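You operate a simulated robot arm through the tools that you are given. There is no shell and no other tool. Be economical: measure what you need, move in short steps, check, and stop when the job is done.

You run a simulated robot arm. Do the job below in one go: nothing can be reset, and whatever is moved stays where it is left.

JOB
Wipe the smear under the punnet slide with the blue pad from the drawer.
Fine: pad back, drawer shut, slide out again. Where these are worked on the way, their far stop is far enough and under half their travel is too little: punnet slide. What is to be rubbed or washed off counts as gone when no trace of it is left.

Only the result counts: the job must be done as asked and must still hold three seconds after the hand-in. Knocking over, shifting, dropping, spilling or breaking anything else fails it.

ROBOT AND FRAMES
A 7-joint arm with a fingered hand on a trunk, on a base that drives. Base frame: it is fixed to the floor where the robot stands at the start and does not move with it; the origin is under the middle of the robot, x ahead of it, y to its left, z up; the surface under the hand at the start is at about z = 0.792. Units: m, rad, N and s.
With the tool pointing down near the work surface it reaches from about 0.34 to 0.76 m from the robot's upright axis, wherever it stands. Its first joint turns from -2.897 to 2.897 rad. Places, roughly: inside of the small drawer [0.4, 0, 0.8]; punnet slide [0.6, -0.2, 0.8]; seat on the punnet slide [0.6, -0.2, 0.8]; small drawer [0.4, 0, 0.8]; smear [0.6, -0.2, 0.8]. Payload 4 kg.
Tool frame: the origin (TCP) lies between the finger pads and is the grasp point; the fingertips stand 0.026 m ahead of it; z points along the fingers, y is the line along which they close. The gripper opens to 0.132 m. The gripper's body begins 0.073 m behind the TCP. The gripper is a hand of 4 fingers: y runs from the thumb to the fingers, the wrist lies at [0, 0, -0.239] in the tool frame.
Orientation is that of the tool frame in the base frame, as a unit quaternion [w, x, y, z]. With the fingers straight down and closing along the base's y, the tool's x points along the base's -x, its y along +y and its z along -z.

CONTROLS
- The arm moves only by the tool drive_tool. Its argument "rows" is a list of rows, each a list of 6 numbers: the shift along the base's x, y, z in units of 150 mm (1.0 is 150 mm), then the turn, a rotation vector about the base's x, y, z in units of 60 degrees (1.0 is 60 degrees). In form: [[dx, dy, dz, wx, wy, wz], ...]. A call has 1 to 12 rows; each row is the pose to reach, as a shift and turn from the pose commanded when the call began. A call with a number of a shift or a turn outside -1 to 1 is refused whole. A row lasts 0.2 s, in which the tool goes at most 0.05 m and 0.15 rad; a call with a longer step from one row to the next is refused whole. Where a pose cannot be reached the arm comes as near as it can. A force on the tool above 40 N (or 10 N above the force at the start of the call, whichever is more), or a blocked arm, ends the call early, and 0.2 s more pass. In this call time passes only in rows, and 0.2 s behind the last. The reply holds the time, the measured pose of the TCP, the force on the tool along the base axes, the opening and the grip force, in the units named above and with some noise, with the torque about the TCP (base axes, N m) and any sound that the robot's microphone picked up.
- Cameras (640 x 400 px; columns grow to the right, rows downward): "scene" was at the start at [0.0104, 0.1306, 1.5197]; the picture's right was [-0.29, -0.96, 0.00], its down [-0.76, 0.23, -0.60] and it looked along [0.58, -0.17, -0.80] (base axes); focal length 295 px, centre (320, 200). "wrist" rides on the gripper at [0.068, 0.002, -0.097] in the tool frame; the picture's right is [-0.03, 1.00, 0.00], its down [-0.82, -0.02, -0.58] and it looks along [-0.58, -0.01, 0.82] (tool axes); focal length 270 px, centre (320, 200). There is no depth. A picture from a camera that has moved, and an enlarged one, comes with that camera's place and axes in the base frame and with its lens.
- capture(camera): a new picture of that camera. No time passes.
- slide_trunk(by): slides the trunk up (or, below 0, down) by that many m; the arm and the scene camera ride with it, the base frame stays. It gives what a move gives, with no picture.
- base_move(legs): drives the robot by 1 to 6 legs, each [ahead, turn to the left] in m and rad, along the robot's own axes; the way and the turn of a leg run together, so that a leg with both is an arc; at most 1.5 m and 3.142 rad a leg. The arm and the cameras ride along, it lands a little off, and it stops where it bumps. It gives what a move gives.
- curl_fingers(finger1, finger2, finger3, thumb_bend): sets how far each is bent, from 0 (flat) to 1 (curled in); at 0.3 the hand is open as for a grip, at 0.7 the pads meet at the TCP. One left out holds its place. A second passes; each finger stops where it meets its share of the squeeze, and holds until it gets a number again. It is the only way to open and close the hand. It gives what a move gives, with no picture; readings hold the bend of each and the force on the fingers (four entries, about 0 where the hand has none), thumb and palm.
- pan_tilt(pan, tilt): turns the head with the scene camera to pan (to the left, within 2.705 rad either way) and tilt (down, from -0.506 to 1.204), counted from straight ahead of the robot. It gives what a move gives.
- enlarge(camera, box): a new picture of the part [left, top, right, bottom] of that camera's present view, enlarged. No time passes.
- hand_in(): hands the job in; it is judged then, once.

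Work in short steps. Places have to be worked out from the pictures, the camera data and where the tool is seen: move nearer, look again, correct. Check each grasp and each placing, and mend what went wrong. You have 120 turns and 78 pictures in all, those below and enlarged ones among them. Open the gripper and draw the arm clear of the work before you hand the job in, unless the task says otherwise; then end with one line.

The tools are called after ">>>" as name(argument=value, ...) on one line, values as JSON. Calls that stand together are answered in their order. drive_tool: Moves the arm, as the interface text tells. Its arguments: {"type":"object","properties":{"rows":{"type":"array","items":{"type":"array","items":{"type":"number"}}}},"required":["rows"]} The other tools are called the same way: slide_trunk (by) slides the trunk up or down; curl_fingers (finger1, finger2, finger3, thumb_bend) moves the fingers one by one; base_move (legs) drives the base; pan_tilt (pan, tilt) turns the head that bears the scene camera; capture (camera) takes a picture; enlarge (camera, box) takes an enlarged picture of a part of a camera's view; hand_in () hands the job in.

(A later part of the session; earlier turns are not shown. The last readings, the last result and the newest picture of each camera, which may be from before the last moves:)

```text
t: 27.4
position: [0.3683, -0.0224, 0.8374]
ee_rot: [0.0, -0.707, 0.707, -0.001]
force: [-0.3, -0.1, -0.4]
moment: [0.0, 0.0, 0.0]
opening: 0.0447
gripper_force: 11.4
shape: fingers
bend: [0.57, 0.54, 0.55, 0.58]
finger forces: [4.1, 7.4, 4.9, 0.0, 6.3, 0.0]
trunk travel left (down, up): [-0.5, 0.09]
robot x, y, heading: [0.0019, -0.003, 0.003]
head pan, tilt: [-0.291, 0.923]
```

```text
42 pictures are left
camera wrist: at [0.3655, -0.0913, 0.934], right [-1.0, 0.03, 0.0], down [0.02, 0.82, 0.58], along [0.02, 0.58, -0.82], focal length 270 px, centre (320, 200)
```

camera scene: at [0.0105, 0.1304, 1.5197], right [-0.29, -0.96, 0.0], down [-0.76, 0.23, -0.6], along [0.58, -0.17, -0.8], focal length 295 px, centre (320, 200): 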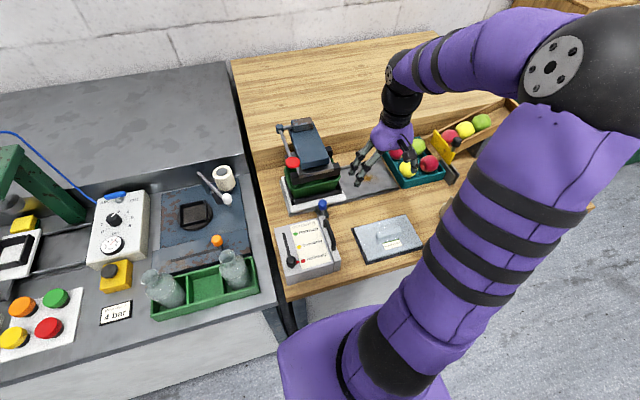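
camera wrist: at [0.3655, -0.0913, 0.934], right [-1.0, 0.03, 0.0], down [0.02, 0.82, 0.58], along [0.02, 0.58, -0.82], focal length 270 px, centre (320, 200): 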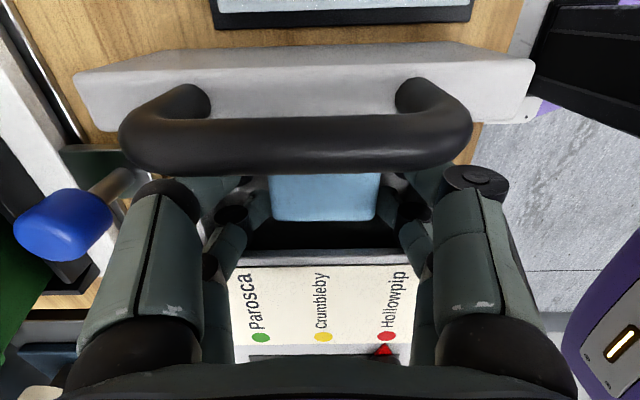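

All four fingers hold the pad. I firm the grip a little and lift straight up.

>>> curl_fingers(finger1=0.66, finger2=0.66, finger3=0.66, thumb_bend=0.66)

>>> drive_tool(rows=[[0, -0.01, 0.1, 0, 0, 0], [0, -0.01, 0.2, 0, 0, 0], [0, -0.01, 0.4, 0, 0, 0], [0, -0.01, 0.6, 0, 0, 0]])

>>> capture(camera="wrist")

>>> enlarge(camera="scene", box=[265, 145, 425, 265])

```text
t: 28.4
position: [0.3686, -0.0237, 0.837]
ee_rot: [-0.001, -0.707, 0.707, -0.001]
force: [-1.1, 0.7, -0.8]
moment: [-0.01, 0.01, 0.0]
opening: 0.0436
gripper_force: 16.2
shape: fingers
bend: [0.56, 0.53, 0.57, 0.61]
finger forces: [7.2, 9.4, 6.8, 0.0, 9.0, 0.1]
trunk travel left (down, up): [-0.5, 0.09]
robot x, y, heading: [-0.0013, -0.0036, 0.004]
head pan, tilt: [-0.291, 0.923]
```

```text
t: 29.4
position: [0.3682, -0.0236, 0.9273]
ee_rot: [0.0, 0.709, -0.706, 0.001]
force: [0.8, -0.8, -0.1]
moment: [0.02, 0.0, -0.04]
opening: 0.0432
gripper_force: 15.9
shape: fingers
bend: [0.56, 0.53, 0.57, 0.61]
finger forces: [7.2, 9.3, 6.7, 0.0, 9.0, 0.0]
trunk travel left (down, up): [-0.5, 0.09]
robot x, y, heading: [-0.0004, 0.0004, -0.003]
head pan, tilt: [-0.291, 0.923]
```

```text
41 pictures are left
camera wrist: at [0.3655, -0.0923, 1.0251], right [-1.0, 0.02, 0.0], down [0.02, 0.82, 0.58], along [0.02, 0.58, -0.82], focal length 270 px, centre (320, 200)
```

wrist: 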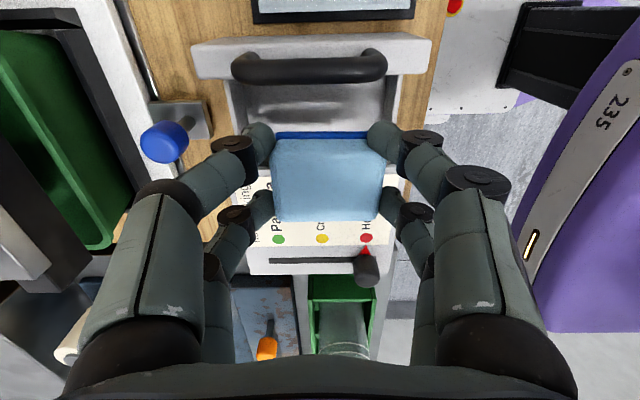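

```text
3.33 times, centred on (345, 205) of scene
camera zoom: at [0.0103, 0.1306, 1.5197], right [-0.29, -0.96, 0.0], down [-0.76, 0.23, -0.6], along [0.58, -0.17, -0.8], focal length 983 px, centre (237, 183)
```

zoom: 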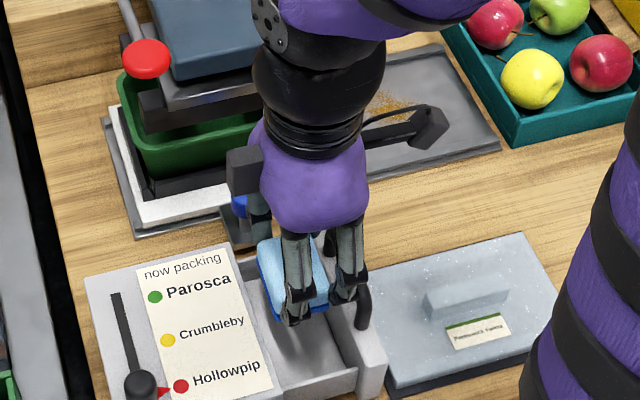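

Pad is held securely. I carry it up and over toward the smear, turning the hand back to yaw 0 (narrow in x, clear of the back ledge).

>>> drive_tool(rows=[[0, -0.1, 0.15, 0, 0, -0.14], [0.1, -0.25, 0.25, 0, 0, -0.28], [0.2, -0.4, 0.3, 0, 0, -0.42], [0.35, -0.6, 0.3, 0, 0, -0.56], [0.5, -0.8, 0.3, 0, 0, -0.7], [0.65, -1.0, 0.3, 0, 0, -0.84], [0.8, -1.0, 0.3, 0, 0, -0.98]])

>>> drive_tool(rows=[[0.1, -0.06, 0, 0, 0, -0.14], [0.2, -0.12, 0, 0, 0, -0.28], [0.35, -0.18, 0, 0, 0, -0.42], [0.45, -0.18, -0.1, 0, 0, -0.52]])

>>> capture(camera="wrist")

```text
t: 31.0
position: [0.4878, -0.1754, 0.9738]
ee_rot: [-0.001, -0.267, 0.964, -0.001]
force: [0.3, 0.0, -0.5]
moment: [0.0, 0.05, 0.0]
opening: 0.0432
gripper_force: 16.1
shape: fingers
bend: [0.56, 0.53, 0.57, 0.61]
finger forces: [7.0, 9.3, 6.7, 0.0, 8.9, 0.0]
trunk travel left (down, up): [-0.5, 0.09]
robot x, y, heading: [-0.0016, -0.002, -0.001]
head pan, tilt: [-0.291, 0.923]
```

```text
t: 32.0
position: [0.5592, -0.2012, 0.9555]
ee_rot: [-0.002, 0.001, 1.0, -0.001]
force: [0.4, 0.0, -0.7]
moment: [-0.01, 0.04, -0.01]
opening: 0.0431
gripper_force: 16.0
shape: fingers
bend: [0.56, 0.53, 0.57, 0.61]
finger forces: [7.0, 9.2, 6.8, 0.0, 8.7, 0.0]
trunk travel left (down, up): [-0.5, 0.09]
robot x, y, heading: [0.0014, -0.0027, 0.001]
head pan, tilt: [-0.291, 0.923]
```

```text
39 pictures are left
camera wrist: at [0.4889, -0.1995, 1.053], right [0.03, 1.0, 0.0], down [0.82, -0.02, 0.58], along [0.58, -0.02, -0.82], focal length 270 px, centre (320, 200)
```

wrist: 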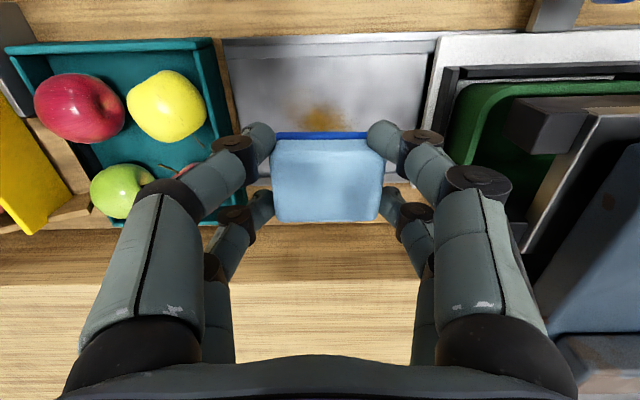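

>>> enlarge(camera="wrist", box=[200, 20, 460, 180])

```text
2.46 times, centred on (330, 100) of wrist
camera zoom: at [0.4889, -0.1995, 1.053], right [0.03, 1.0, 0.0], down [0.82, -0.02, 0.58], along [0.58, -0.02, -0.82], focal length 665 px, centre (295, 446)
```

zoom: 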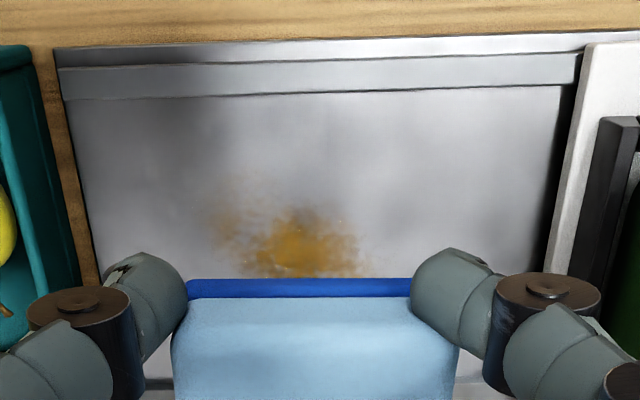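

Smear spans x 0.545–0.607, y -0.24..-0.17. I descend to just above the plate and then creep for contact.

>>> drive_tool(rows=[[0, 0, -0.25, 0, 0, 0], [0, 0, -0.5, 0, 0, 0], [0, 0, -0.66, 0, 0, 0], [0, 0, -0.7, 0, 0, 0], [0, 0, -0.73, 0, 0, 0], [0, 0, -0.75, 0, 0, 0]])

>>> drive_tool(rows=[[0, 0, -0.015, 0, 0, 0], [0, 0, -0.03, 0, 0, 0]])

```text
t: 33.4
position: [0.5567, -0.2012, 0.8448]
ee_rot: [-0.001, 0.001, 1.0, -0.001]
force: [0.1, 0.5, -0.7]
moment: [0.05, 0.02, -0.01]
opening: 0.0434
gripper_force: 16.1
shape: fingers
bend: [0.56, 0.52, 0.57, 0.61]
finger forces: [7.0, 9.3, 6.8, 0.1, 8.8, 0.0]
trunk travel left (down, up): [-0.5, 0.09]
robot x, y, heading: [-0.0, 0.0012, 0.001]
head pan, tilt: [-0.291, 0.923]
```

```text
t: 34.0
position: [0.556, -0.2008, 0.8397]
ee_rot: [-0.001, 0.0, 1.0, -0.001]
force: [0.4, 0.3, -0.5]
moment: [0.02, 0.02, 0.0]
opening: 0.0432
gripper_force: 15.7
shape: fingers
bend: [0.56, 0.52, 0.57, 0.61]
finger forces: [7.2, 9.2, 6.8, 0.0, 8.8, 0.1]
trunk travel left (down, up): [-0.5, 0.09]
robot x, y, heading: [0.0024, -0.0013, -0.004]
head pan, tilt: [-0.291, 0.923]
```

No contact yet at TCP z 0.840; keep creeping down.

>>> drive_tool(rows=[[0, 0, -0.015, 0, 0, 0], [0, 0, -0.03, 0, 0, 0]])

>>> drive_tool(rows=[[0, 0, -0.015, 0, 0, 0], [0, 0, -0.03, 0, 0, 0]])

```text
t: 34.6
position: [0.5562, -0.1986, 0.836]
ee_rot: [-0.001, -0.001, 1.0, -0.002]
force: [0.4, -0.2, -0.4]
moment: [0.0, -0.02, -0.03]
opening: 0.0435
gripper_force: 16.4
shape: fingers
bend: [0.56, 0.52, 0.57, 0.61]
finger forces: [7.1, 9.4, 6.8, 0.1, 8.8, 0.0]
trunk travel left (down, up): [-0.5, 0.09]
robot x, y, heading: [-0.0011, 0.0023, 0.006]
head pan, tilt: [-0.291, 0.923]
```

```text
t: 35.2
position: [0.5559, -0.2017, 0.8302]
ee_rot: [-0.001, 0.001, 1.0, -0.001]
force: [0.4, 0.3, 0.1]
moment: [0.0, 0.0, 0.04]
opening: 0.0433
gripper_force: 15.8
shape: fingers
bend: [0.56, 0.52, 0.57, 0.61]
finger forces: [7.1, 9.3, 6.8, 0.0, 8.8, 0.0]
trunk travel left (down, up): [-0.5, 0.09]
robot x, y, heading: [0.0006, 0.002, -0.001]
head pan, tilt: [-0.291, 0.923]
```

>>> drive_tool(rows=[[0, 0, -0.013, 0, 0, 0], [0, 0, -0.02, 0, 0, 0]])

>>> enlarge(camera="wrist", box=[200, 80, 460, 240])

```text
t: 35.8
position: [0.5563, -0.2013, 0.8289]
ee_rot: [0.0, 0.0, 1.0, -0.002]
force: [0.1, 0.5, 8.1]
moment: [0.23, 0.05, -0.03]
opening: 0.0432
gripper_force: 16.8
shape: fingers
bend: [0.56, 0.53, 0.57, 0.61]
finger forces: [7.5, 9.0, 7.1, 0.0, 8.9, 0.1]
trunk travel left (down, up): [-0.5, 0.09]
robot x, y, heading: [-0.0017, -0.0022, -0.004]
head pan, tilt: [-0.291, 0.923]
```

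```text
2.46 times, centred on (330, 160) of wrist
camera zoom: at [0.4863, -0.1993, 0.9263], right [0.03, 1.0, 0.0], down [0.82, -0.02, 0.58], along [0.58, -0.02, -0.82], focal length 665 px, centre (295, 298)
```

zoom: 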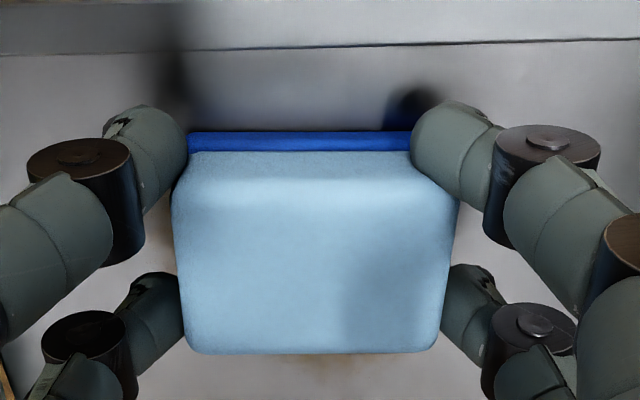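

Contact at 8 N with the pad covering the smear. I wipe with strokes along y at three x offsets.

>>> drive_tool(rows=[[0, -0.1, -0.007, 0, 0, 0], [0, 0.05, -0.007, 0, 0, 0], [0, 0.2, -0.007, 0, 0, 0], [0, 0.05, -0.007, 0, 0, 0], [0, -0.1, -0.007, 0, 0, 0], [0.1, -0.1, -0.007, 0, 0, 0], [0.1, 0.05, -0.007, 0, 0, 0], [0.1, 0.2, -0.007, 0, 0, 0], [0.1, 0.05, -0.007, 0, 0, 0], [0.1, -0.1, -0.007, 0, 0, 0]])

>>> drive_tool(rows=[[0.1, 0, 0, 0, 0, 0], [0.1, 0.15, 0, 0, 0, 0], [0.1, 0.3, 0, 0, 0, 0], [0.1, 0.15, 0, 0, 0, 0], [0.1, 0, 0, 0, 0, 0], [0, 0.15, 0, 0, 0, 0], [-0.15, 0.2, 0, 0, 0, 0]])

>>> enlarge(camera="wrist", box=[200, 80, 460, 240])

```text
t: 38.0
position: [0.5701, -0.2152, 0.8278]
ee_rot: [-0.002, -0.002, 1.0, -0.001]
force: [-0.4, 3.9, 4.0]
moment: [0.26, -0.1, 0.09]
opening: 0.0342
gripper_force: 14.1
shape: fingers
bend: [0.61, 0.53, 0.58, 0.62]
finger forces: [5.3, 10.9, 6.0, 0.1, 6.2, 0.1]
trunk travel left (down, up): [-0.5, 0.09]
robot x, y, heading: [-0.0018, -0.0017, -0.002]
head pan, tilt: [-0.291, 0.923]
```

```text
t: 39.6
position: [0.5471, -0.184, 0.8268]
ee_rot: [-0.001, 0.0, 1.0, 0.0]
force: [1.6, -0.9, 6.2]
moment: [0.16, -0.2, -0.11]
opening: 0.0307
gripper_force: 14.1
shape: fingers
bend: [0.62, 0.53, 0.58, 0.62]
finger forces: [4.0, 10.6, 6.6, 0.0, 7.1, 0.0]
trunk travel left (down, up): [-0.5, 0.09]
robot x, y, heading: [0.0, -0.0001, 0.002]
head pan, tilt: [-0.291, 0.923]
```

```text
2.46 times, centred on (330, 160) of wrist
camera zoom: at [0.4773, -0.1834, 0.9246], right [0.03, 1.0, 0.0], down [0.82, -0.02, 0.58], along [0.58, -0.02, -0.82], focal length 665 px, centre (295, 298)
```

zoom: 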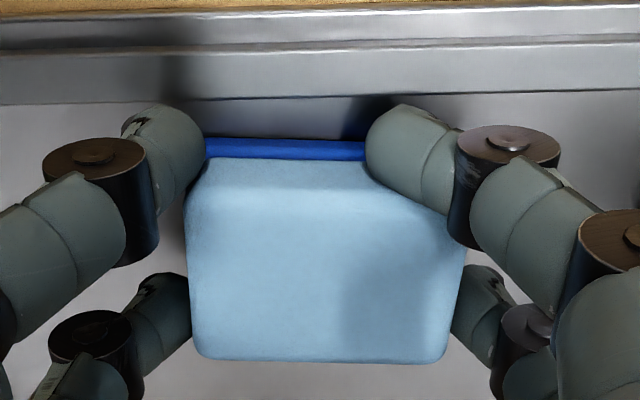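

The pad shifted slightly under finger1 but is still held. I lift and pull back to inspect the plate.

>>> drive_tool(rows=[[0, 0, 0.1, 0, 0, 0], [0, 0, 0.3, 0, 0, 0], [-0.2, 0, 0.5, 0, 0, 0], [-0.4, 0, 0.7, 0, 0, 0]])

>>> capture(camera="wrist")

```text
t: 40.6
position: [0.4886, -0.1867, 0.9338]
ee_rot: [-0.001, 0.001, 1.0, -0.001]
force: [0.5, 0.3, -0.2]
moment: [-0.02, 0.0, -0.04]
opening: 0.0309
gripper_force: 13.2
shape: fingers
bend: [0.62, 0.53, 0.58, 0.62]
finger forces: [4.4, 9.8, 5.9, 0.0, 6.6, 0.0]
trunk travel left (down, up): [-0.5, 0.09]
robot x, y, heading: [0.0025, 0.0038, -0.005]
head pan, tilt: [-0.291, 0.923]
```

```text
35 pictures are left
camera wrist: at [0.4193, -0.1853, 1.0304], right [0.03, 1.0, 0.0], down [0.82, -0.02, 0.58], along [0.58, -0.02, -0.82], focal length 270 px, centre (320, 200)
```

wrist: 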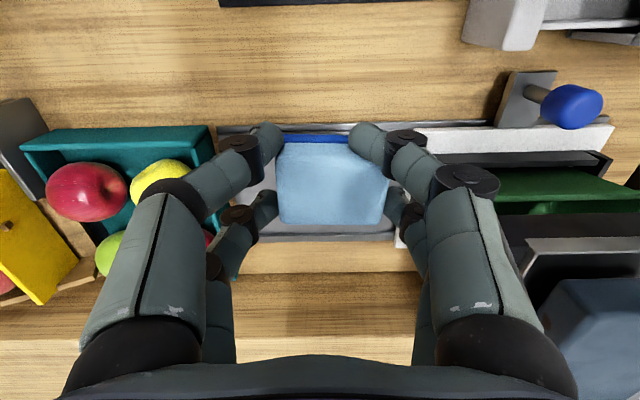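

The pad hides the spot from here; I raise and go ahead so the plate shows in front of the pad.

>>> drive_tool(rows=[[0.2, 0, 0.15, 0, 0, 0], [0.4, 0, 0.3, 0, 0, 0], [0.6, 0, 0.4, 0, 0, 0], [0.8, 0, 0.4, 0, 0, 0]])

>>> enlarge(camera="wrist", box=[200, 0, 460, 160])

>>> enlarge(camera="scene", box=[320, 130, 440, 220])

```text
t: 41.6
position: [0.6073, -0.1872, 0.9933]
ee_rot: [-0.002, -0.001, 1.0, -0.001]
force: [0.5, 0.1, -0.8]
moment: [0.01, 0.03, 0.0]
opening: 0.0305
gripper_force: 13.6
shape: fingers
bend: [0.62, 0.53, 0.58, 0.63]
finger forces: [4.2, 9.9, 5.9, 0.0, 6.5, 0.0]
trunk travel left (down, up): [-0.5, 0.09]
robot x, y, heading: [0.001, 0.0008, 0.005]
head pan, tilt: [-0.291, 0.923]
```

```text
2.46 times, centred on (330, 80) of wrist
camera zoom: at [0.5385, -0.186, 1.0898], right [0.03, 1.0, 0.0], down [0.82, -0.02, 0.58], along [0.58, -0.02, -0.82], focal length 665 px, centre (295, 495)
```

zoom: 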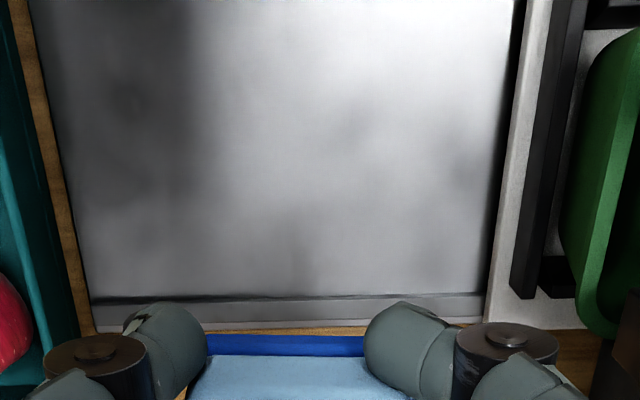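

```text
4.44 times, centred on (380, 175) of scene
camera zoom: at [0.0101, 0.1305, 1.5196], right [-0.29, -0.96, 0.0], down [-0.77, 0.23, -0.6], along [0.58, -0.17, -0.8], focal length 1311 px, centre (53, 311)
```

zoom: 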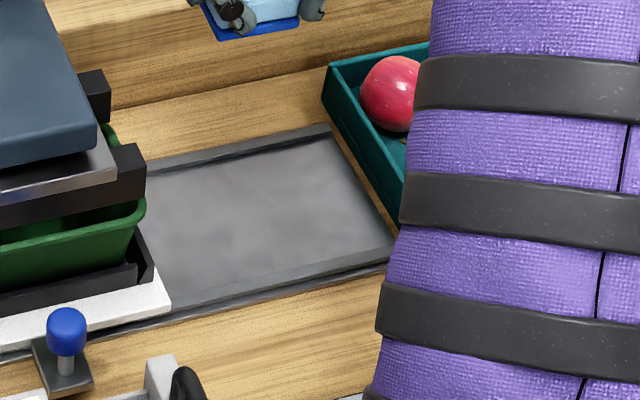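

The plate is fully clean. Now carry the pad back above the drawer, turning to yaw 90 again.

>>> drive_tool(rows=[[-0.2, 0, 0, 0, 0, 0], [-0.45, 0, 0, 0, 0, 0], [-0.7, 0, 0, 0, 0, 0.1], [-0.95, 0.1, 0, 0, 0, 0.24], [-1.0, 0.3, 0, 0, 0, 0.38], [-1.0, 0.5, 0, 0, 0, 0.52], [-1.0, 0.7, 0, 0, 0, 0.66]])

>>> drive_tool(rows=[[-0.15, 0.1, 0, 0, 0, 0.14], [-0.3, 0.2, 0, 0, 0, 0.28], [-0.45, 0.3, 0, 0, 0, 0.42], [-0.59, 0.4, 0, 0, 0, 0.56], [-0.59, 0.4, -0.1, 0, 0, 0.7], [-0.59, 0.4, -0.2, 0, 0, 0.84]])

>>> capture(camera="wrist")

>>> enlarge(camera="scene", box=[265, 145, 425, 265])

```text
t: 43.2
position: [0.4571, -0.0827, 0.9907]
ee_rot: [0.0, -0.339, 0.941, -0.001]
force: [-0.1, -0.2, -1.0]
moment: [0.02, -0.02, -0.02]
opening: 0.0249
gripper_force: 12.3
shape: fingers
bend: [0.63, 0.53, 0.58, 0.64]
finger forces: [3.8, 8.9, 7.4, 0.0, 4.4, 0.0]
trunk travel left (down, up): [-0.5, 0.09]
robot x, y, heading: [-0.0033, -0.0008, -0.0]
head pan, tilt: [-0.291, 0.923]
```

```text
t: 44.6
position: [0.3692, -0.0231, 0.9622]
ee_rot: [-0.001, 0.708, -0.706, 0.0]
force: [-0.4, 0.2, -0.5]
moment: [0.0, -0.05, -0.01]
opening: 0.0243
gripper_force: 12.0
shape: fingers
bend: [0.63, 0.53, 0.58, 0.64]
finger forces: [3.7, 8.8, 7.5, 0.0, 4.0, 0.1]
trunk travel left (down, up): [-0.5, 0.09]
robot x, y, heading: [0.0016, -0.0015, -0.001]
head pan, tilt: [-0.291, 0.923]
```

```text
32 pictures are left
camera wrist: at [0.3663, -0.0921, 1.0599], right [-1.0, 0.02, 0.0], down [0.02, 0.82, 0.58], along [0.02, 0.58, -0.82], focal length 270 px, centre (320, 200)
```

wrist: 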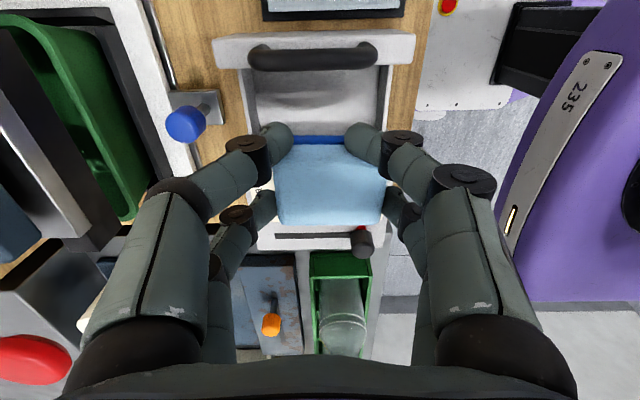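

```text
3.33 times, centred on (345, 205) of scene
camera zoom: at [0.0099, 0.129, 1.5199], right [-0.29, -0.96, 0.0], down [-0.76, 0.23, -0.6], along [0.58, -0.17, -0.8], focal length 983 px, centre (237, 183)
```

zoom: 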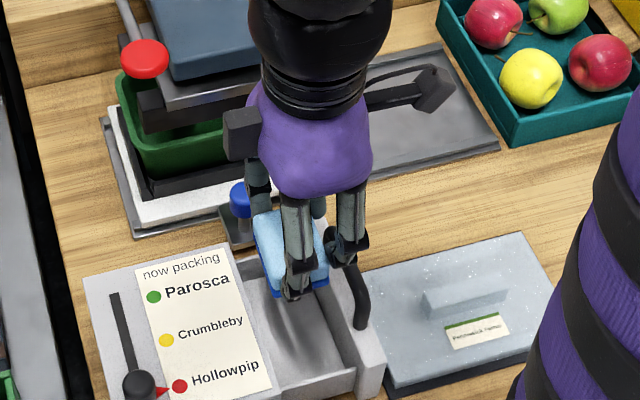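

The pad has slid ~4 mm in the grip but is held. I lower it into the drawer with TCP at y≈-0.028 in careful steps.

>>> drive_tool(rows=[[0, -0.033, -0.2, 0, 0, 0], [0, -0.033, -0.4, 0, 0, 0], [0, -0.033, -0.55, 0, 0, 0]])

>>> capture(camera="wrist")

>>> enlarge(camera="scene", box=[285, 195, 385, 270])

```text
t: 45.4
position: [0.3713, -0.0266, 0.8798]
ee_rot: [0.0, -0.707, 0.707, -0.001]
force: [0.2, 0.4, -0.7]
moment: [0.02, -0.02, 0.01]
opening: 0.0237
gripper_force: 11.6
shape: fingers
bend: [0.63, 0.53, 0.58, 0.64]
finger forces: [3.5, 8.8, 7.5, 0.0, 3.9, 0.0]
trunk travel left (down, up): [-0.5, 0.09]
robot x, y, heading: [0.0042, 0.0041, 0.0]
head pan, tilt: [-0.291, 0.923]
```

```text
30 pictures are left
camera wrist: at [0.3676, -0.0948, 0.9765], right [-1.0, 0.03, 0.0], down [0.02, 0.82, 0.58], along [0.02, 0.58, -0.82], focal length 270 px, centre (320, 200)
```

wrist: 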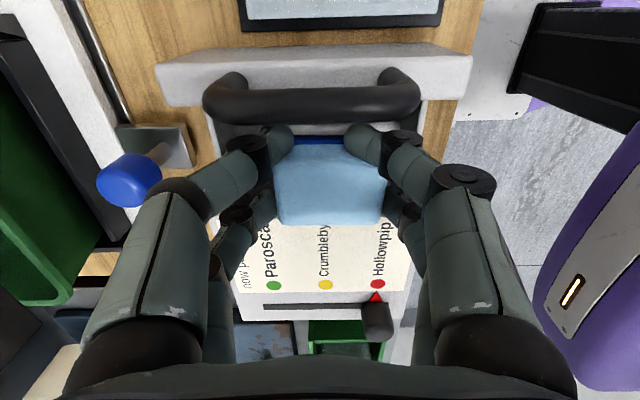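

```text
5.33 times, centred on (335, 232) of scene
camera zoom: at [0.0106, 0.1306, 1.5197], right [-0.29, -0.96, 0.0], down [-0.76, 0.23, -0.6], along [0.58, -0.17, -0.8], focal length 1573 px, centre (240, 27)
```

zoom: 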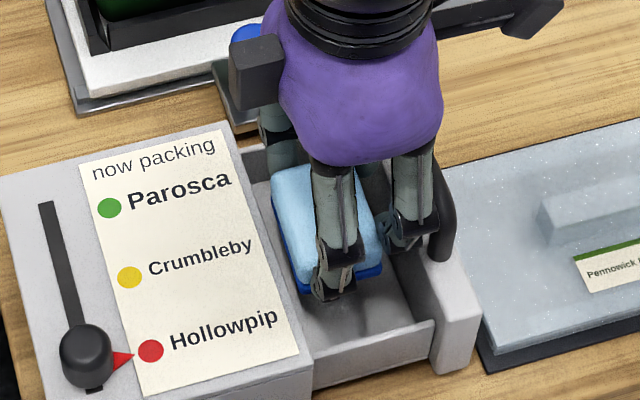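

Pad clears the roof edge by ~10 mm, but the near fingers would graze the panel; I shift 4 mm to +y and go on down.

>>> drive_tool(rows=[[0, 0.03, -0.08, 0, 0, 0], [0, 0.03, -0.16, 0, 0, 0], [0, 0.03, -0.22, 0, 0, 0]])

>>> enlarge(camera="scene", box=[285, 195, 385, 270])

```text
t: 46.2
position: [0.3707, -0.0239, 0.8469]
ee_rot: [0.0, 0.708, -0.707, 0.001]
force: [-0.3, 0.7, -0.1]
moment: [-0.01, 0.01, -0.03]
opening: 0.0233
gripper_force: 11.4
shape: fingers
bend: [0.63, 0.53, 0.58, 0.64]
finger forces: [3.5, 8.9, 7.5, 0.0, 3.8, 0.0]
trunk travel left (down, up): [-0.5, 0.09]
robot x, y, heading: [0.0006, -0.0022, 0.0]
head pan, tilt: [-0.291, 0.923]
```

```text
5.33 times, centred on (335, 232) of scene
camera zoom: at [0.0105, 0.1305, 1.5197], right [-0.29, -0.96, 0.0], down [-0.76, 0.23, -0.6], along [0.58, -0.17, -0.8], focal length 1573 px, centre (240, 27)
```

zoom: 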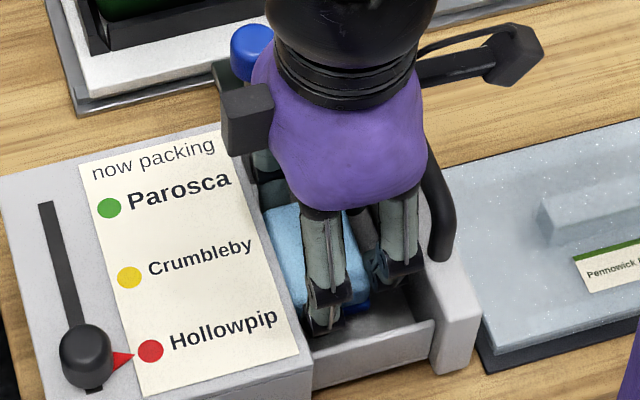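

No contact yet and it is inside; lower the last bit until touch.

>>> drive_tool(rows=[[0, 0, -0.02, 0, 0, 0], [0, 0, -0.04, 0, 0, 0], [0, 0, -0.055, 0, 0, 0]])

```text
t: 47.0
position: [0.3694, -0.0214, 0.8376]
ee_rot: [0.0, 0.707, -0.707, 0.001]
force: [-0.7, -0.3, -0.7]
moment: [0.0, 0.04, 0.0]
opening: 0.0233
gripper_force: 11.9
shape: fingers
bend: [0.63, 0.53, 0.58, 0.64]
finger forces: [3.4, 8.8, 7.5, 0.1, 3.8, 0.0]
trunk travel left (down, up): [-0.5, 0.09]
robot x, y, heading: [-0.0008, 0.0013, -0.0]
head pan, tilt: [-0.291, 0.923]
```

>>> drive_tool(rows=[[0, 0, -0.013, 0, 0, 0], [0, 0, -0.026, 0, 0, 0]])

```text
t: 47.6
position: [0.3703, -0.0223, 0.8348]
ee_rot: [0.001, 0.707, -0.707, 0.002]
force: [0.2, 0.4, 5.6]
moment: [0.17, 0.18, 0.0]
opening: 0.0232
gripper_force: 13.0
shape: fingers
bend: [0.63, 0.53, 0.58, 0.64]
finger forces: [4.1, 9.2, 7.8, 0.1, 3.9, 0.0]
trunk travel left (down, up): [-0.5, 0.09]
robot x, y, heading: [0.0018, -0.0017, 0.002]
head pan, tilt: [-0.291, 0.923]
```

The pad rests on the drawer floor (5.6 N). I open the fingers slightly and rise.

>>> curl_fingers(finger1=0.49, finger2=0.49, finger3=0.49, thumb_bend=0.49)

>>> drive_tool(rows=[[0, -0.01, 0.1, 0, 0, 0], [0, -0.01, 0.25, 0, 0, 0], [0, -0.01, 0.5, 0, 0, 0], [0, -0.01, 0.75, 0, 0, 0]])

>>> capture(camera="wrist")

>>> enlarge(camera="scene", box=[265, 175, 425, 295])

```text
t: 48.6
position: [0.3707, -0.0227, 0.8344]
ee_rot: [0.0, -0.707, 0.707, -0.001]
force: [2.0, -0.4, 2.0]
moment: [-0.03, 0.01, -0.02]
opening: 0.0674
gripper_force: 1.1
shape: fingers
bend: [0.5, 0.5, 0.49, 0.49]
finger forces: [0.9, 1.1, 0.0, 0.0, 0.0, 0.0]
trunk travel left (down, up): [-0.5, 0.09]
robot x, y, heading: [-0.0019, 0.0002, 0.001]
head pan, tilt: [-0.291, 0.923]
```

```text
t: 49.6
position: [0.3693, -0.0239, 0.9456]
ee_rot: [0.0, -0.707, 0.707, -0.001]
force: [1.0, 0.0, -0.6]
moment: [-0.01, 0.01, 0.01]
opening: 0.0687
gripper_force: 0.0
shape: fingers
bend: [0.49, 0.49, 0.49, 0.49]
finger forces: [0.0, 0.0, 0.0, 0.0, 0.0, 0.0]
trunk travel left (down, up): [-0.5, 0.09]
robot x, y, heading: [0.0, -0.0014, 0.004]
head pan, tilt: [-0.291, 0.923]
```

```text
27 pictures are left
camera wrist: at [0.3663, -0.0924, 1.0428], right [-1.0, 0.03, 0.0], down [0.02, 0.82, 0.58], along [0.02, 0.58, -0.82], focal length 270 px, centre (320, 200)
```

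wrist: 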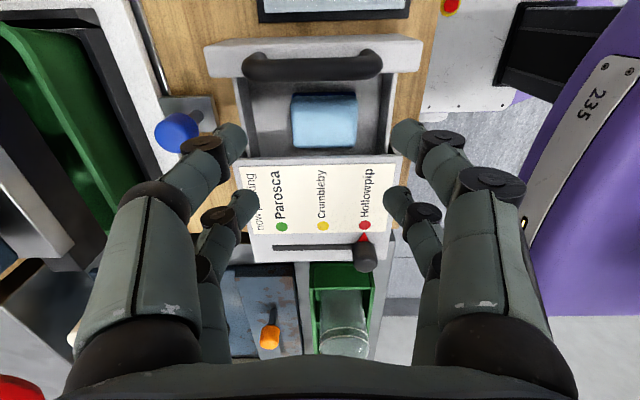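

```text
3.33 times, centred on (345, 235) of scene
camera zoom: at [0.0104, 0.1307, 1.5197], right [-0.29, -0.96, 0.0], down [-0.76, 0.23, -0.6], along [0.58, -0.17, -0.8], focal length 983 px, centre (237, 83)
```

zoom: 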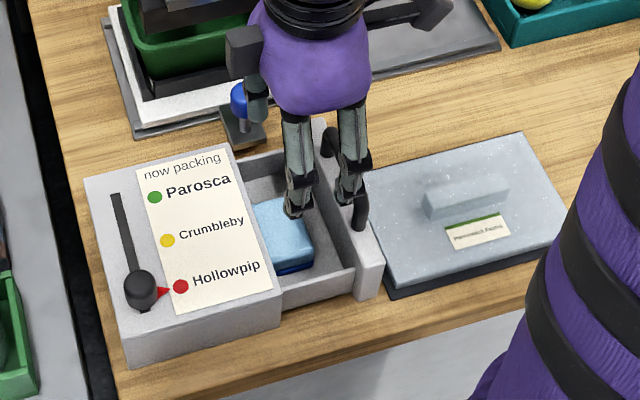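

Pad sits back in the drawer clear of the roof edge. I move to the -y side of the handle, close the hand, and lower it to push the drawer shut.

>>> drive_tool(rows=[[0, -0.25, 0.1, 0, 0, 0], [0, -0.5, 0.1, 0, 0, 0], [0.02, -0.72, 0.1, 0, 0, 0]])

>>> curl_fingers(finger1=0.69, finger2=0.69, finger3=0.69, thumb_bend=0.69)

>>> drive_tool(rows=[[0, 0, -0.2, 0, 0, 0], [0, 0, -0.35, 0, 0, 0], [0, 0, -0.48, 0, 0, 0]])

>>> capture(camera="wrist")

```text
t: 50.4
position: [0.3724, -0.1326, 0.9596]
ee_rot: [0.0, 0.707, -0.707, 0.002]
force: [1.2, -0.6, 0.6]
moment: [0.01, -0.01, 0.03]
opening: 0.0688
gripper_force: 0.2
shape: fingers
bend: [0.49, 0.49, 0.49, 0.49]
finger forces: [0.0, 0.0, 0.0, 0.0, 0.0, 0.0]
trunk travel left (down, up): [-0.5, 0.09]
robot x, y, heading: [-0.0018, -0.0005, 0.001]
head pan, tilt: [-0.291, 0.923]
```

```text
t: 51.4
position: [0.3727, -0.1314, 0.9599]
ee_rot: [0.0, -0.706, 0.708, -0.002]
force: [-0.1, -0.1, 0.1]
moment: [0.02, 0.0, 0.01]
opening: 0.0045
gripper_force: 0.1
shape: fingers
bend: [0.69, 0.69, 0.69, 0.69]
finger forces: [0.0, 0.1, 0.2, 0.0, 0.0, 0.1]
trunk travel left (down, up): [-0.5, 0.09]
robot x, y, heading: [0.0009, -0.001, -0.001]
head pan, tilt: [-0.291, 0.923]
```

```text
t: 52.2
position: [0.3745, -0.1326, 0.8888]
ee_rot: [0.0, -0.707, 0.707, -0.002]
force: [-0.2, 0.3, -0.9]
moment: [0.03, 0.01, -0.02]
opening: 0.0046
gripper_force: 0.1
shape: fingers
bend: [0.69, 0.69, 0.69, 0.69]
finger forces: [0.1, 0.0, 0.0, 0.1, 0.0, 0.0]
trunk travel left (down, up): [-0.5, 0.09]
robot x, y, heading: [0.0, -0.0049, -0.003]
head pan, tilt: [-0.291, 0.923]
```

```text
25 pictures are left
camera wrist: at [0.3712, -0.2009, 0.9857], right [-1.0, 0.03, 0.0], down [0.02, 0.82, 0.58], along [0.02, 0.58, -0.82], focal length 270 px, centre (320, 200)
```

wrist: 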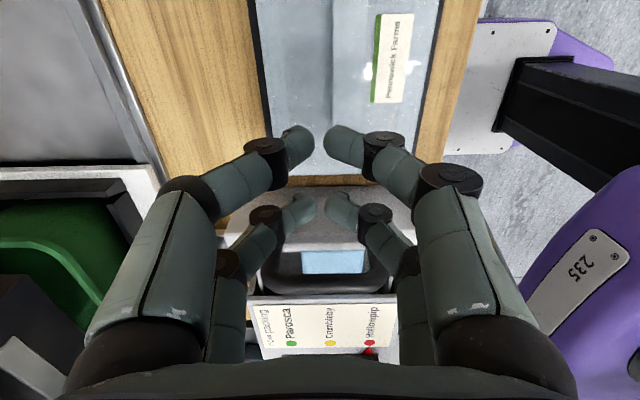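

Hand is in position behind the bar; push toward +y in small steps.

>>> drive_tool(rows=[[0, 0.12, -0.02, 0, 0, 0], [0, 0.22, -0.02, 0, 0, 0], [0, 0.32, -0.02, 0, 0, 0], [0, 0.4, -0.02, 0, 0, 0], [0, 0.48, -0.02, 0, 0, 0]])

>>> enlarge(camera="scene", box=[265, 175, 425, 295])

```text
t: 53.4
position: [0.3739, -0.0583, 0.8862]
ee_rot: [-0.001, 0.707, -0.707, 0.001]
force: [-0.4, -0.7, -0.2]
moment: [-0.01, 0.01, -0.03]
opening: 0.0046
gripper_force: 0.2
shape: fingers
bend: [0.69, 0.69, 0.69, 0.69]
finger forces: [0.1, 0.2, 0.1, 0.0, 0.1, 0.1]
trunk travel left (down, up): [-0.5, 0.09]
robot x, y, heading: [-0.0026, -0.0002, 0.003]
head pan, tilt: [-0.291, 0.923]
```

```text
3.33 times, centred on (345, 235) of scene
camera zoom: at [0.0105, 0.1305, 1.5197], right [-0.29, -0.96, 0.0], down [-0.76, 0.23, -0.6], along [0.58, -0.17, -0.8], focal length 983 px, centre (237, 83)
```

zoom: 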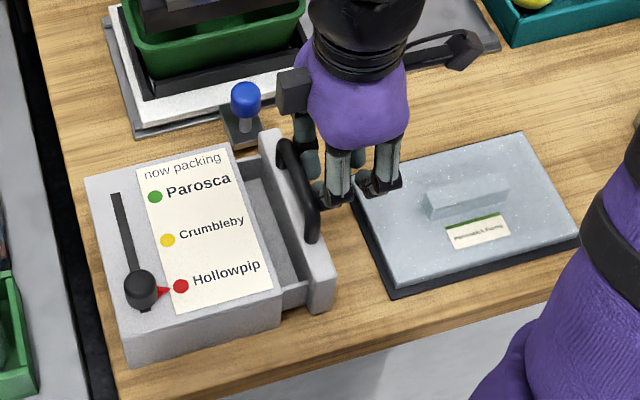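

Drawer is closing smoothly, about 0.03 m remains. Continue until it stops.

>>> drive_tool(rows=[[0, 0.07, 0, 0, 0, 0], [0, 0.13, 0, 0, 0, 0], [0, 0.18, 0, 0, 0, 0], [0, 0.22, 0, 0, 0, 0]])

>>> enlarge(camera="scene", box=[265, 175, 425, 295])

```text
t: 54.4
position: [0.3732, -0.0324, 0.8863]
ee_rot: [-0.002, -0.706, 0.708, -0.001]
force: [-1.2, -37.9, 1.6]
moment: [-0.14, -0.01, 0.33]
opening: 0.0046
gripper_force: 18.5
shape: fingers
bend: [0.69, 0.69, 0.69, 0.69]
finger forces: [0.0, 24.2, 13.0, 0.0, 0.0, 0.0]
trunk travel left (down, up): [-0.5, 0.09]
robot x, y, heading: [-0.0003, -0.0005, -0.004]
head pan, tilt: [-0.291, 0.923]
```

```text
3.33 times, centred on (345, 235) of scene
camera zoom: at [0.0108, 0.1266, 1.5201], right [-0.29, -0.96, 0.0], down [-0.76, 0.23, -0.6], along [0.58, -0.17, -0.8], focal length 983 px, centre (237, 83)
```

zoom: 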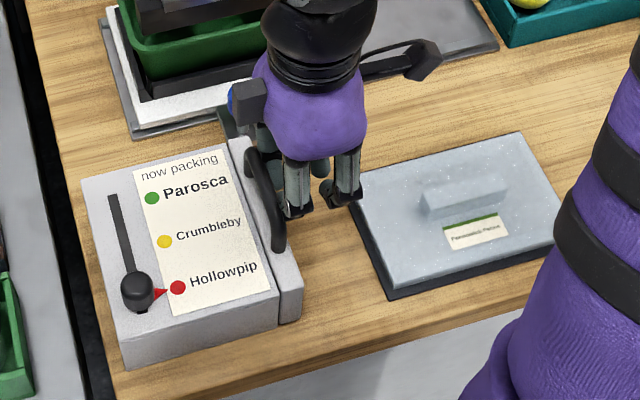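

Drawer is shut (38 N at the stop). I back off, rise, and turn back to yaw 0 for fetching the slide knob from its +y side.

>>> drive_tool(rows=[[0, -0.15, 0, 0, 0, 0], [0, -0.35, 0.1, 0, 0, 0], [0, -0.35, 0.35, 0, 0, -0.14], [0, -0.3, 0.6, 0, 0, -0.28], [0, -0.2, 0.8, 0, 0, -0.42], [0, -0.1, 0.95, 0, 0, -0.56], [0.1, 0, 1.0, 0, 0, -0.7], [0.2, 0.1, 1.0, 0, 0, -0.84], [0.3, 0.2, 1.0, 0, 0, -0.98]])

>>> drive_tool(rows=[[0, 0.05, 0, 0, 0, -0.14], [0, 0.1, 0, 0, 0, -0.28], [0, 0.15, 0, 0, 0, -0.42], [0, 0.2, 0, 0, 0, -0.52]])

>>> drive_tool(rows=[[0, 0, 0, 0, -0.1, 0], [0, 0, 0, 0, -0.2, 0]])

>>> capture(camera="wrist")

>>> capture(camera="scene")

```text
t: 56.4
position: [0.4183, 0.0035, 1.0367]
ee_rot: [-0.001, -0.268, 0.963, -0.001]
force: [0.7, 0.4, 0.1]
moment: [0.02, -0.04, 0.0]
opening: 0.0043
gripper_force: 0.1
shape: fingers
bend: [0.69, 0.69, 0.69, 0.69]
finger forces: [0.0, 0.1, 0.0, 0.0, 0.1, 0.0]
trunk travel left (down, up): [-0.5, 0.09]
robot x, y, heading: [-0.0045, -0.004, -0.001]
head pan, tilt: [-0.291, 0.923]
```

```text
t: 57.4
position: [0.4178, 0.0352, 1.0376]
ee_rot: [-0.001, 0.001, 1.0, -0.001]
force: [-0.1, 1.1, 0.7]
moment: [-0.03, -0.03, -0.01]
opening: 0.0044
gripper_force: 0.2
shape: fingers
bend: [0.69, 0.69, 0.69, 0.69]
finger forces: [0.2, 0.0, 0.0, 0.0, 0.0, 0.0]
trunk travel left (down, up): [-0.5, 0.09]
robot x, y, heading: [0.0, -0.0009, 0.001]
head pan, tilt: [-0.291, 0.923]
```

```text
t: 58.0
position: [0.4187, 0.0331, 1.0356]
ee_rot: [0.105, -0.001, 0.995, -0.001]
force: [-0.2, 0.3, -0.4]
moment: [0.01, -0.02, 0.0]
opening: 0.0044
gripper_force: 0.0
shape: fingers
bend: [0.69, 0.69, 0.69, 0.69]
finger forces: [0.1, 0.1, 0.1, 0.0, 0.0, 0.0]
trunk travel left (down, up): [-0.5, 0.09]
robot x, y, heading: [0.0013, -0.0021, 0.001]
head pan, tilt: [-0.291, 0.923]
```

```text
22 pictures are left
camera wrist: at [0.3292, 0.0352, 1.1174], right [0.03, 1.0, 0.0], down [0.68, -0.02, 0.73], along [0.73, -0.02, -0.68], focal length 270 px, centre (320, 200)
```

wrist: 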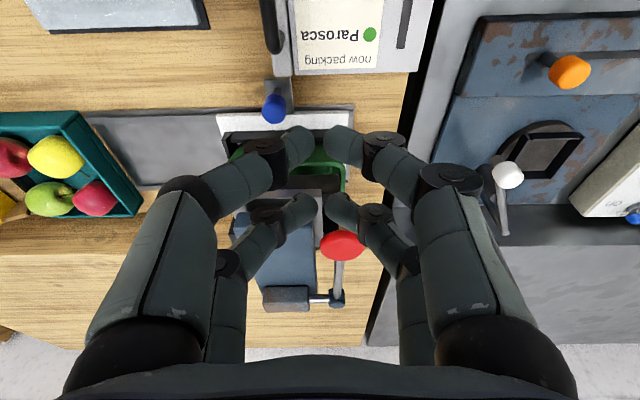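

```text
21 pictures are left
camera scene: at [0.0101, 0.1307, 1.5197], right [-0.29, -0.96, 0.0], down [-0.76, 0.23, -0.6], along [0.58, -0.17, -0.8], focal length 295 px, centre (320, 200)
```

scene: 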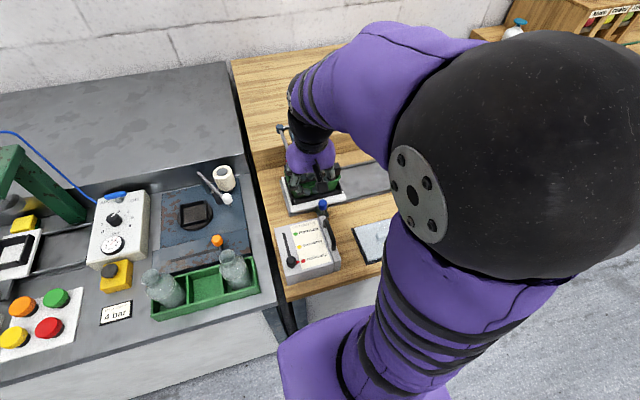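

Knob at about (0.477, -0.019); press lever knob at (0.528, 0.05, 0.987), which the tilted hand clears. I move to x≈0.466, y≈0.04 and descend partway.

>>> drive_tool(rows=[[0.1, 0.02, -0.2, 0, 0, 0], [0.2, 0.05, -0.4, 0, 0, 0], [0.315, 0.05, -0.6, 0, 0, 0], [0.315, 0.05, -0.85, 0, 0, 0]])

>>> capture(camera="wrist")

>>> enlarge(camera="scene", box=[255, 120, 415, 240])

```text
t: 59.0
position: [0.4643, 0.0419, 0.9081]
ee_rot: [0.104, 0.0, 0.995, -0.001]
force: [0.2, 0.0, 0.3]
moment: [0.0, 0.0, 0.0]
opening: 0.0046
gripper_force: 0.1
shape: fingers
bend: [0.69, 0.69, 0.69, 0.69]
finger forces: [0.0, 0.1, 0.0, 0.0, 0.0, 0.0]
trunk travel left (down, up): [-0.5, 0.09]
robot x, y, heading: [0.0001, -0.0004, -0.0]
head pan, tilt: [-0.291, 0.923]
```

```text
20 pictures are left
camera wrist: at [0.3761, 0.0443, 0.9889], right [0.03, 1.0, 0.0], down [0.68, -0.02, 0.73], along [0.73, -0.02, -0.68], focal length 270 px, centre (320, 200)
```

wrist: 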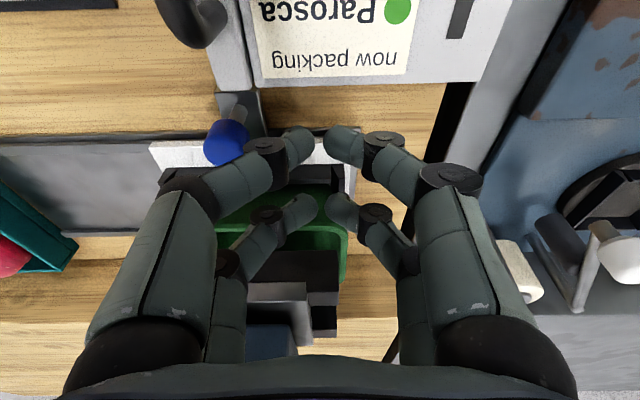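

```text
3.33 times, centred on (335, 180) of scene
camera zoom: at [0.0107, 0.1305, 1.5197], right [-0.29, -0.96, 0.0], down [-0.76, 0.23, -0.6], along [0.58, -0.17, -0.8], focal length 983 px, centre (270, 267)
```

zoom: 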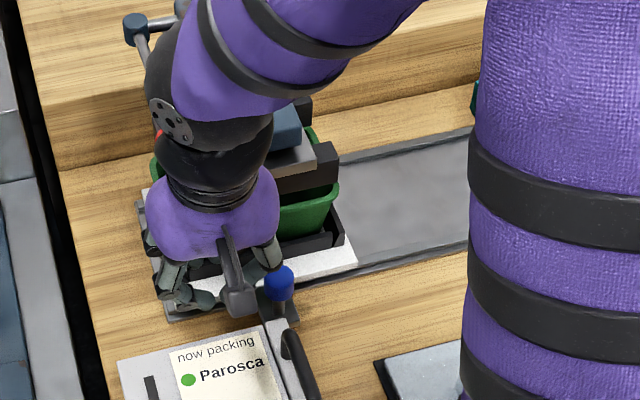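

Clearances look fine; descend to knob height.

>>> drive_tool(rows=[[0, 0, -0.15, 0, 0, 0], [0, 0, -0.28, 0, 0, 0], [0, 0, -0.38, 0, 0, 0]])

>>> capture(camera="wrist")

```text
t: 59.8
position: [0.4672, 0.0419, 0.8539]
ee_rot: [0.107, 0.001, 0.994, 0.0]
force: [8.6, 0.5, 12.3]
moment: [0.22, 0.15, -0.09]
opening: 0.0027
gripper_force: 7.2
shape: fingers
bend: [0.7, 0.69, 0.69, 0.69]
finger forces: [10.2, 0.1, 0.0, 0.0, 4.1, 0.0]
trunk travel left (down, up): [-0.5, 0.09]
robot x, y, heading: [-0.0006, 0.0021, 0.002]
head pan, tilt: [-0.291, 0.923]
```

```text
18 pictures are left
camera wrist: at [0.3776, 0.0444, 0.9341], right [0.02, 1.0, 0.0], down [0.67, -0.02, 0.74], along [0.74, -0.01, -0.68], focal length 270 px, centre (320, 200)
```

wrist: 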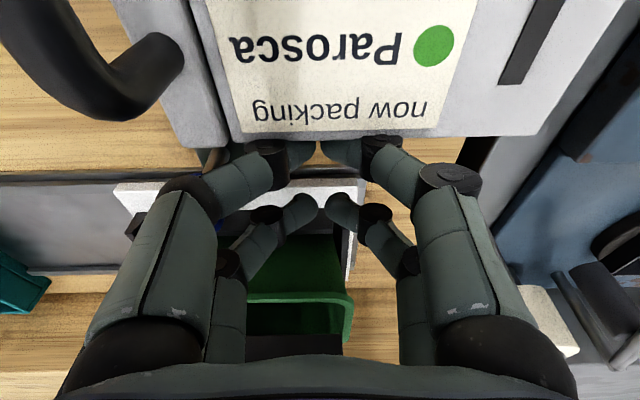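

The near fingers touch the drawer box's back edge; I lift 12 mm and shift 8 mm in +x.

>>> drive_tool(rows=[[0.02, 0, 0.08, 0, 0, 0], [0.055, 0, 0.08, 0, 0, 0], [0.055, 0, 0.03, 0, 0, 0]])

>>> capture(camera="wrist")

```text
t: 60.6
position: [0.4734, 0.0422, 0.8565]
ee_rot: [0.104, -0.001, 0.995, -0.001]
force: [0.9, 0.3, 0.0]
moment: [-0.01, 0.0, -0.02]
opening: 0.004
gripper_force: 0.1
shape: fingers
bend: [0.69, 0.69, 0.69, 0.69]
finger forces: [0.0, 0.1, 0.0, 0.0, 0.1, 0.0]
trunk travel left (down, up): [-0.5, 0.09]
robot x, y, heading: [0.0009, 0.0012, -0.001]
head pan, tilt: [-0.291, 0.923]
```

```text
17 pictures are left
camera wrist: at [0.3847, 0.0441, 0.9371], right [0.02, 1.0, 0.0], down [0.68, -0.02, 0.73], along [0.73, -0.02, -0.68], focal length 270 px, centre (320, 200)
```

wrist: 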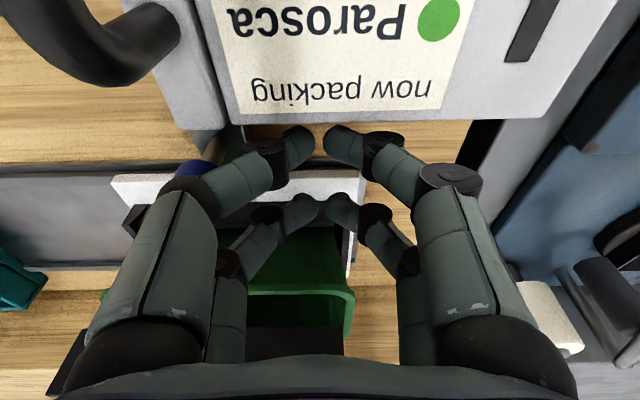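

Free now. Push the knob toward -y in small steps.

>>> drive_tool(rows=[[0, -0.1, 0, 0, 0, 0], [0, -0.2, 0, 0, 0, 0], [0, -0.3, 0, 0, 0, 0], [0, -0.4, 0, 0, 0, 0], [0, -0.5, 0, 0, 0, 0]])

>>> enlarge(camera="scene", box=[255, 120, 415, 240])

```text
t: 61.8
position: [0.4723, -0.0336, 0.8565]
ee_rot: [0.103, 0.0, 0.995, -0.001]
force: [0.1, 0.1, -0.2]
moment: [-0.01, -0.05, 0.01]
opening: 0.0043
gripper_force: 1.0
shape: fingers
bend: [0.69, 0.69, 0.7, 0.69]
finger forces: [0.0, 0.1, 0.6, 0.0, 0.0, 0.0]
trunk travel left (down, up): [-0.5, 0.09]
robot x, y, heading: [-0.001, -0.0011, -0.001]
head pan, tilt: [-0.291, 0.923]
```

```text
3.33 times, centred on (335, 180) of scene
camera zoom: at [0.0105, 0.1305, 1.5197], right [-0.29, -0.96, 0.0], down [-0.76, 0.23, -0.6], along [0.58, -0.17, -0.8], focal length 983 px, centre (270, 267)
```

zoom: 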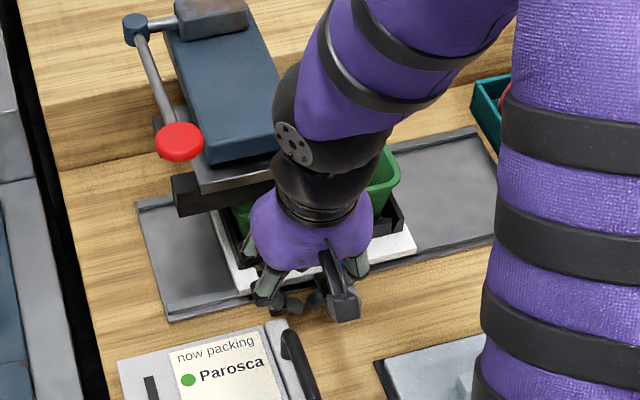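

The slide follows with little force. Continue.

>>> drive_tool(rows=[[0, -0.12, 0, 0, 0, 0], [0, -0.24, 0, 0, 0, 0], [0, -0.36, 0, 0, 0, 0], [0, -0.48, 0, 0, 0, 0], [0, -0.6, 0, 0, 0, 0]])

>>> enlarge(camera="scene", box=[255, 120, 415, 240])

```text
t: 63.0
position: [0.4725, -0.1241, 0.8558]
ee_rot: [0.103, 0.0, 0.995, 0.0]
force: [-0.1, 0.6, -0.2]
moment: [-0.01, 0.02, 0.0]
opening: 0.0041
gripper_force: 0.2
shape: fingers
bend: [0.69, 0.69, 0.69, 0.69]
finger forces: [0.0, 0.1, 0.3, 0.1, 0.0, 0.0]
trunk travel left (down, up): [-0.5, 0.09]
robot x, y, heading: [-0.005, -0.0005, 0.0]
head pan, tilt: [-0.291, 0.923]
```

```text
3.33 times, centred on (335, 180) of scene
camera zoom: at [0.0105, 0.1304, 1.5197], right [-0.29, -0.96, 0.0], down [-0.76, 0.23, -0.6], along [0.58, -0.17, -0.8], focal length 983 px, centre (270, 267)
```

zoom: 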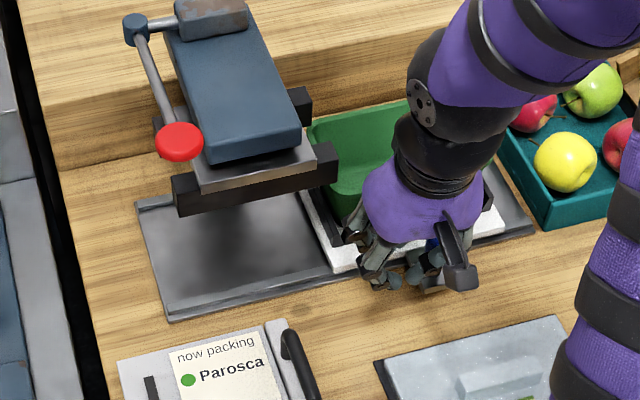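

About 0.03 m to go; continue until the stop.

>>> drive_tool(rows=[[0, -0.08, 0, 0, 0, 0], [0, -0.14, 0, 0, 0, 0], [0, -0.19, 0, 0, 0, 0], [0, -0.23, 0, 0, 0, 0]])

>>> enlarge(camera="scene", box=[255, 120, 415, 240])

```text
t: 64.0
position: [0.4746, -0.1586, 0.8568]
ee_rot: [0.103, -0.001, 0.995, -0.002]
force: [0.1, 2.0, -0.1]
moment: [-0.01, -0.02, 0.03]
opening: 0.0039
gripper_force: 0.9
shape: fingers
bend: [0.69, 0.69, 0.7, 0.69]
finger forces: [0.0, 0.0, 1.8, 0.0, 0.0, 0.0]
trunk travel left (down, up): [-0.5, 0.09]
robot x, y, heading: [0.0014, -0.0003, 0.005]
head pan, tilt: [-0.291, 0.923]
```

```text
3.33 times, centred on (335, 180) of scene
camera zoom: at [0.0105, 0.1307, 1.5197], right [-0.29, -0.96, 0.0], down [-0.76, 0.23, -0.6], along [0.58, -0.17, -0.8], focal length 983 px, centre (270, 267)
```

zoom: 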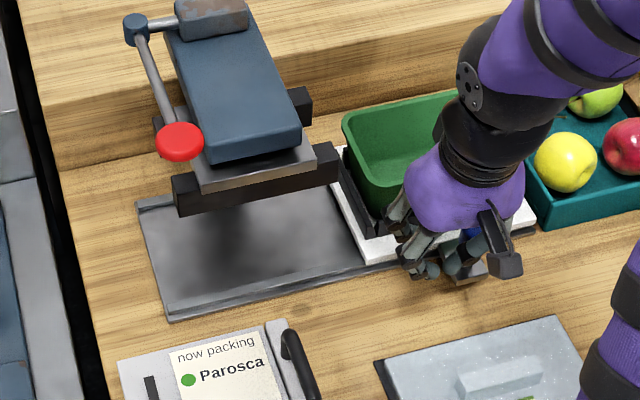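

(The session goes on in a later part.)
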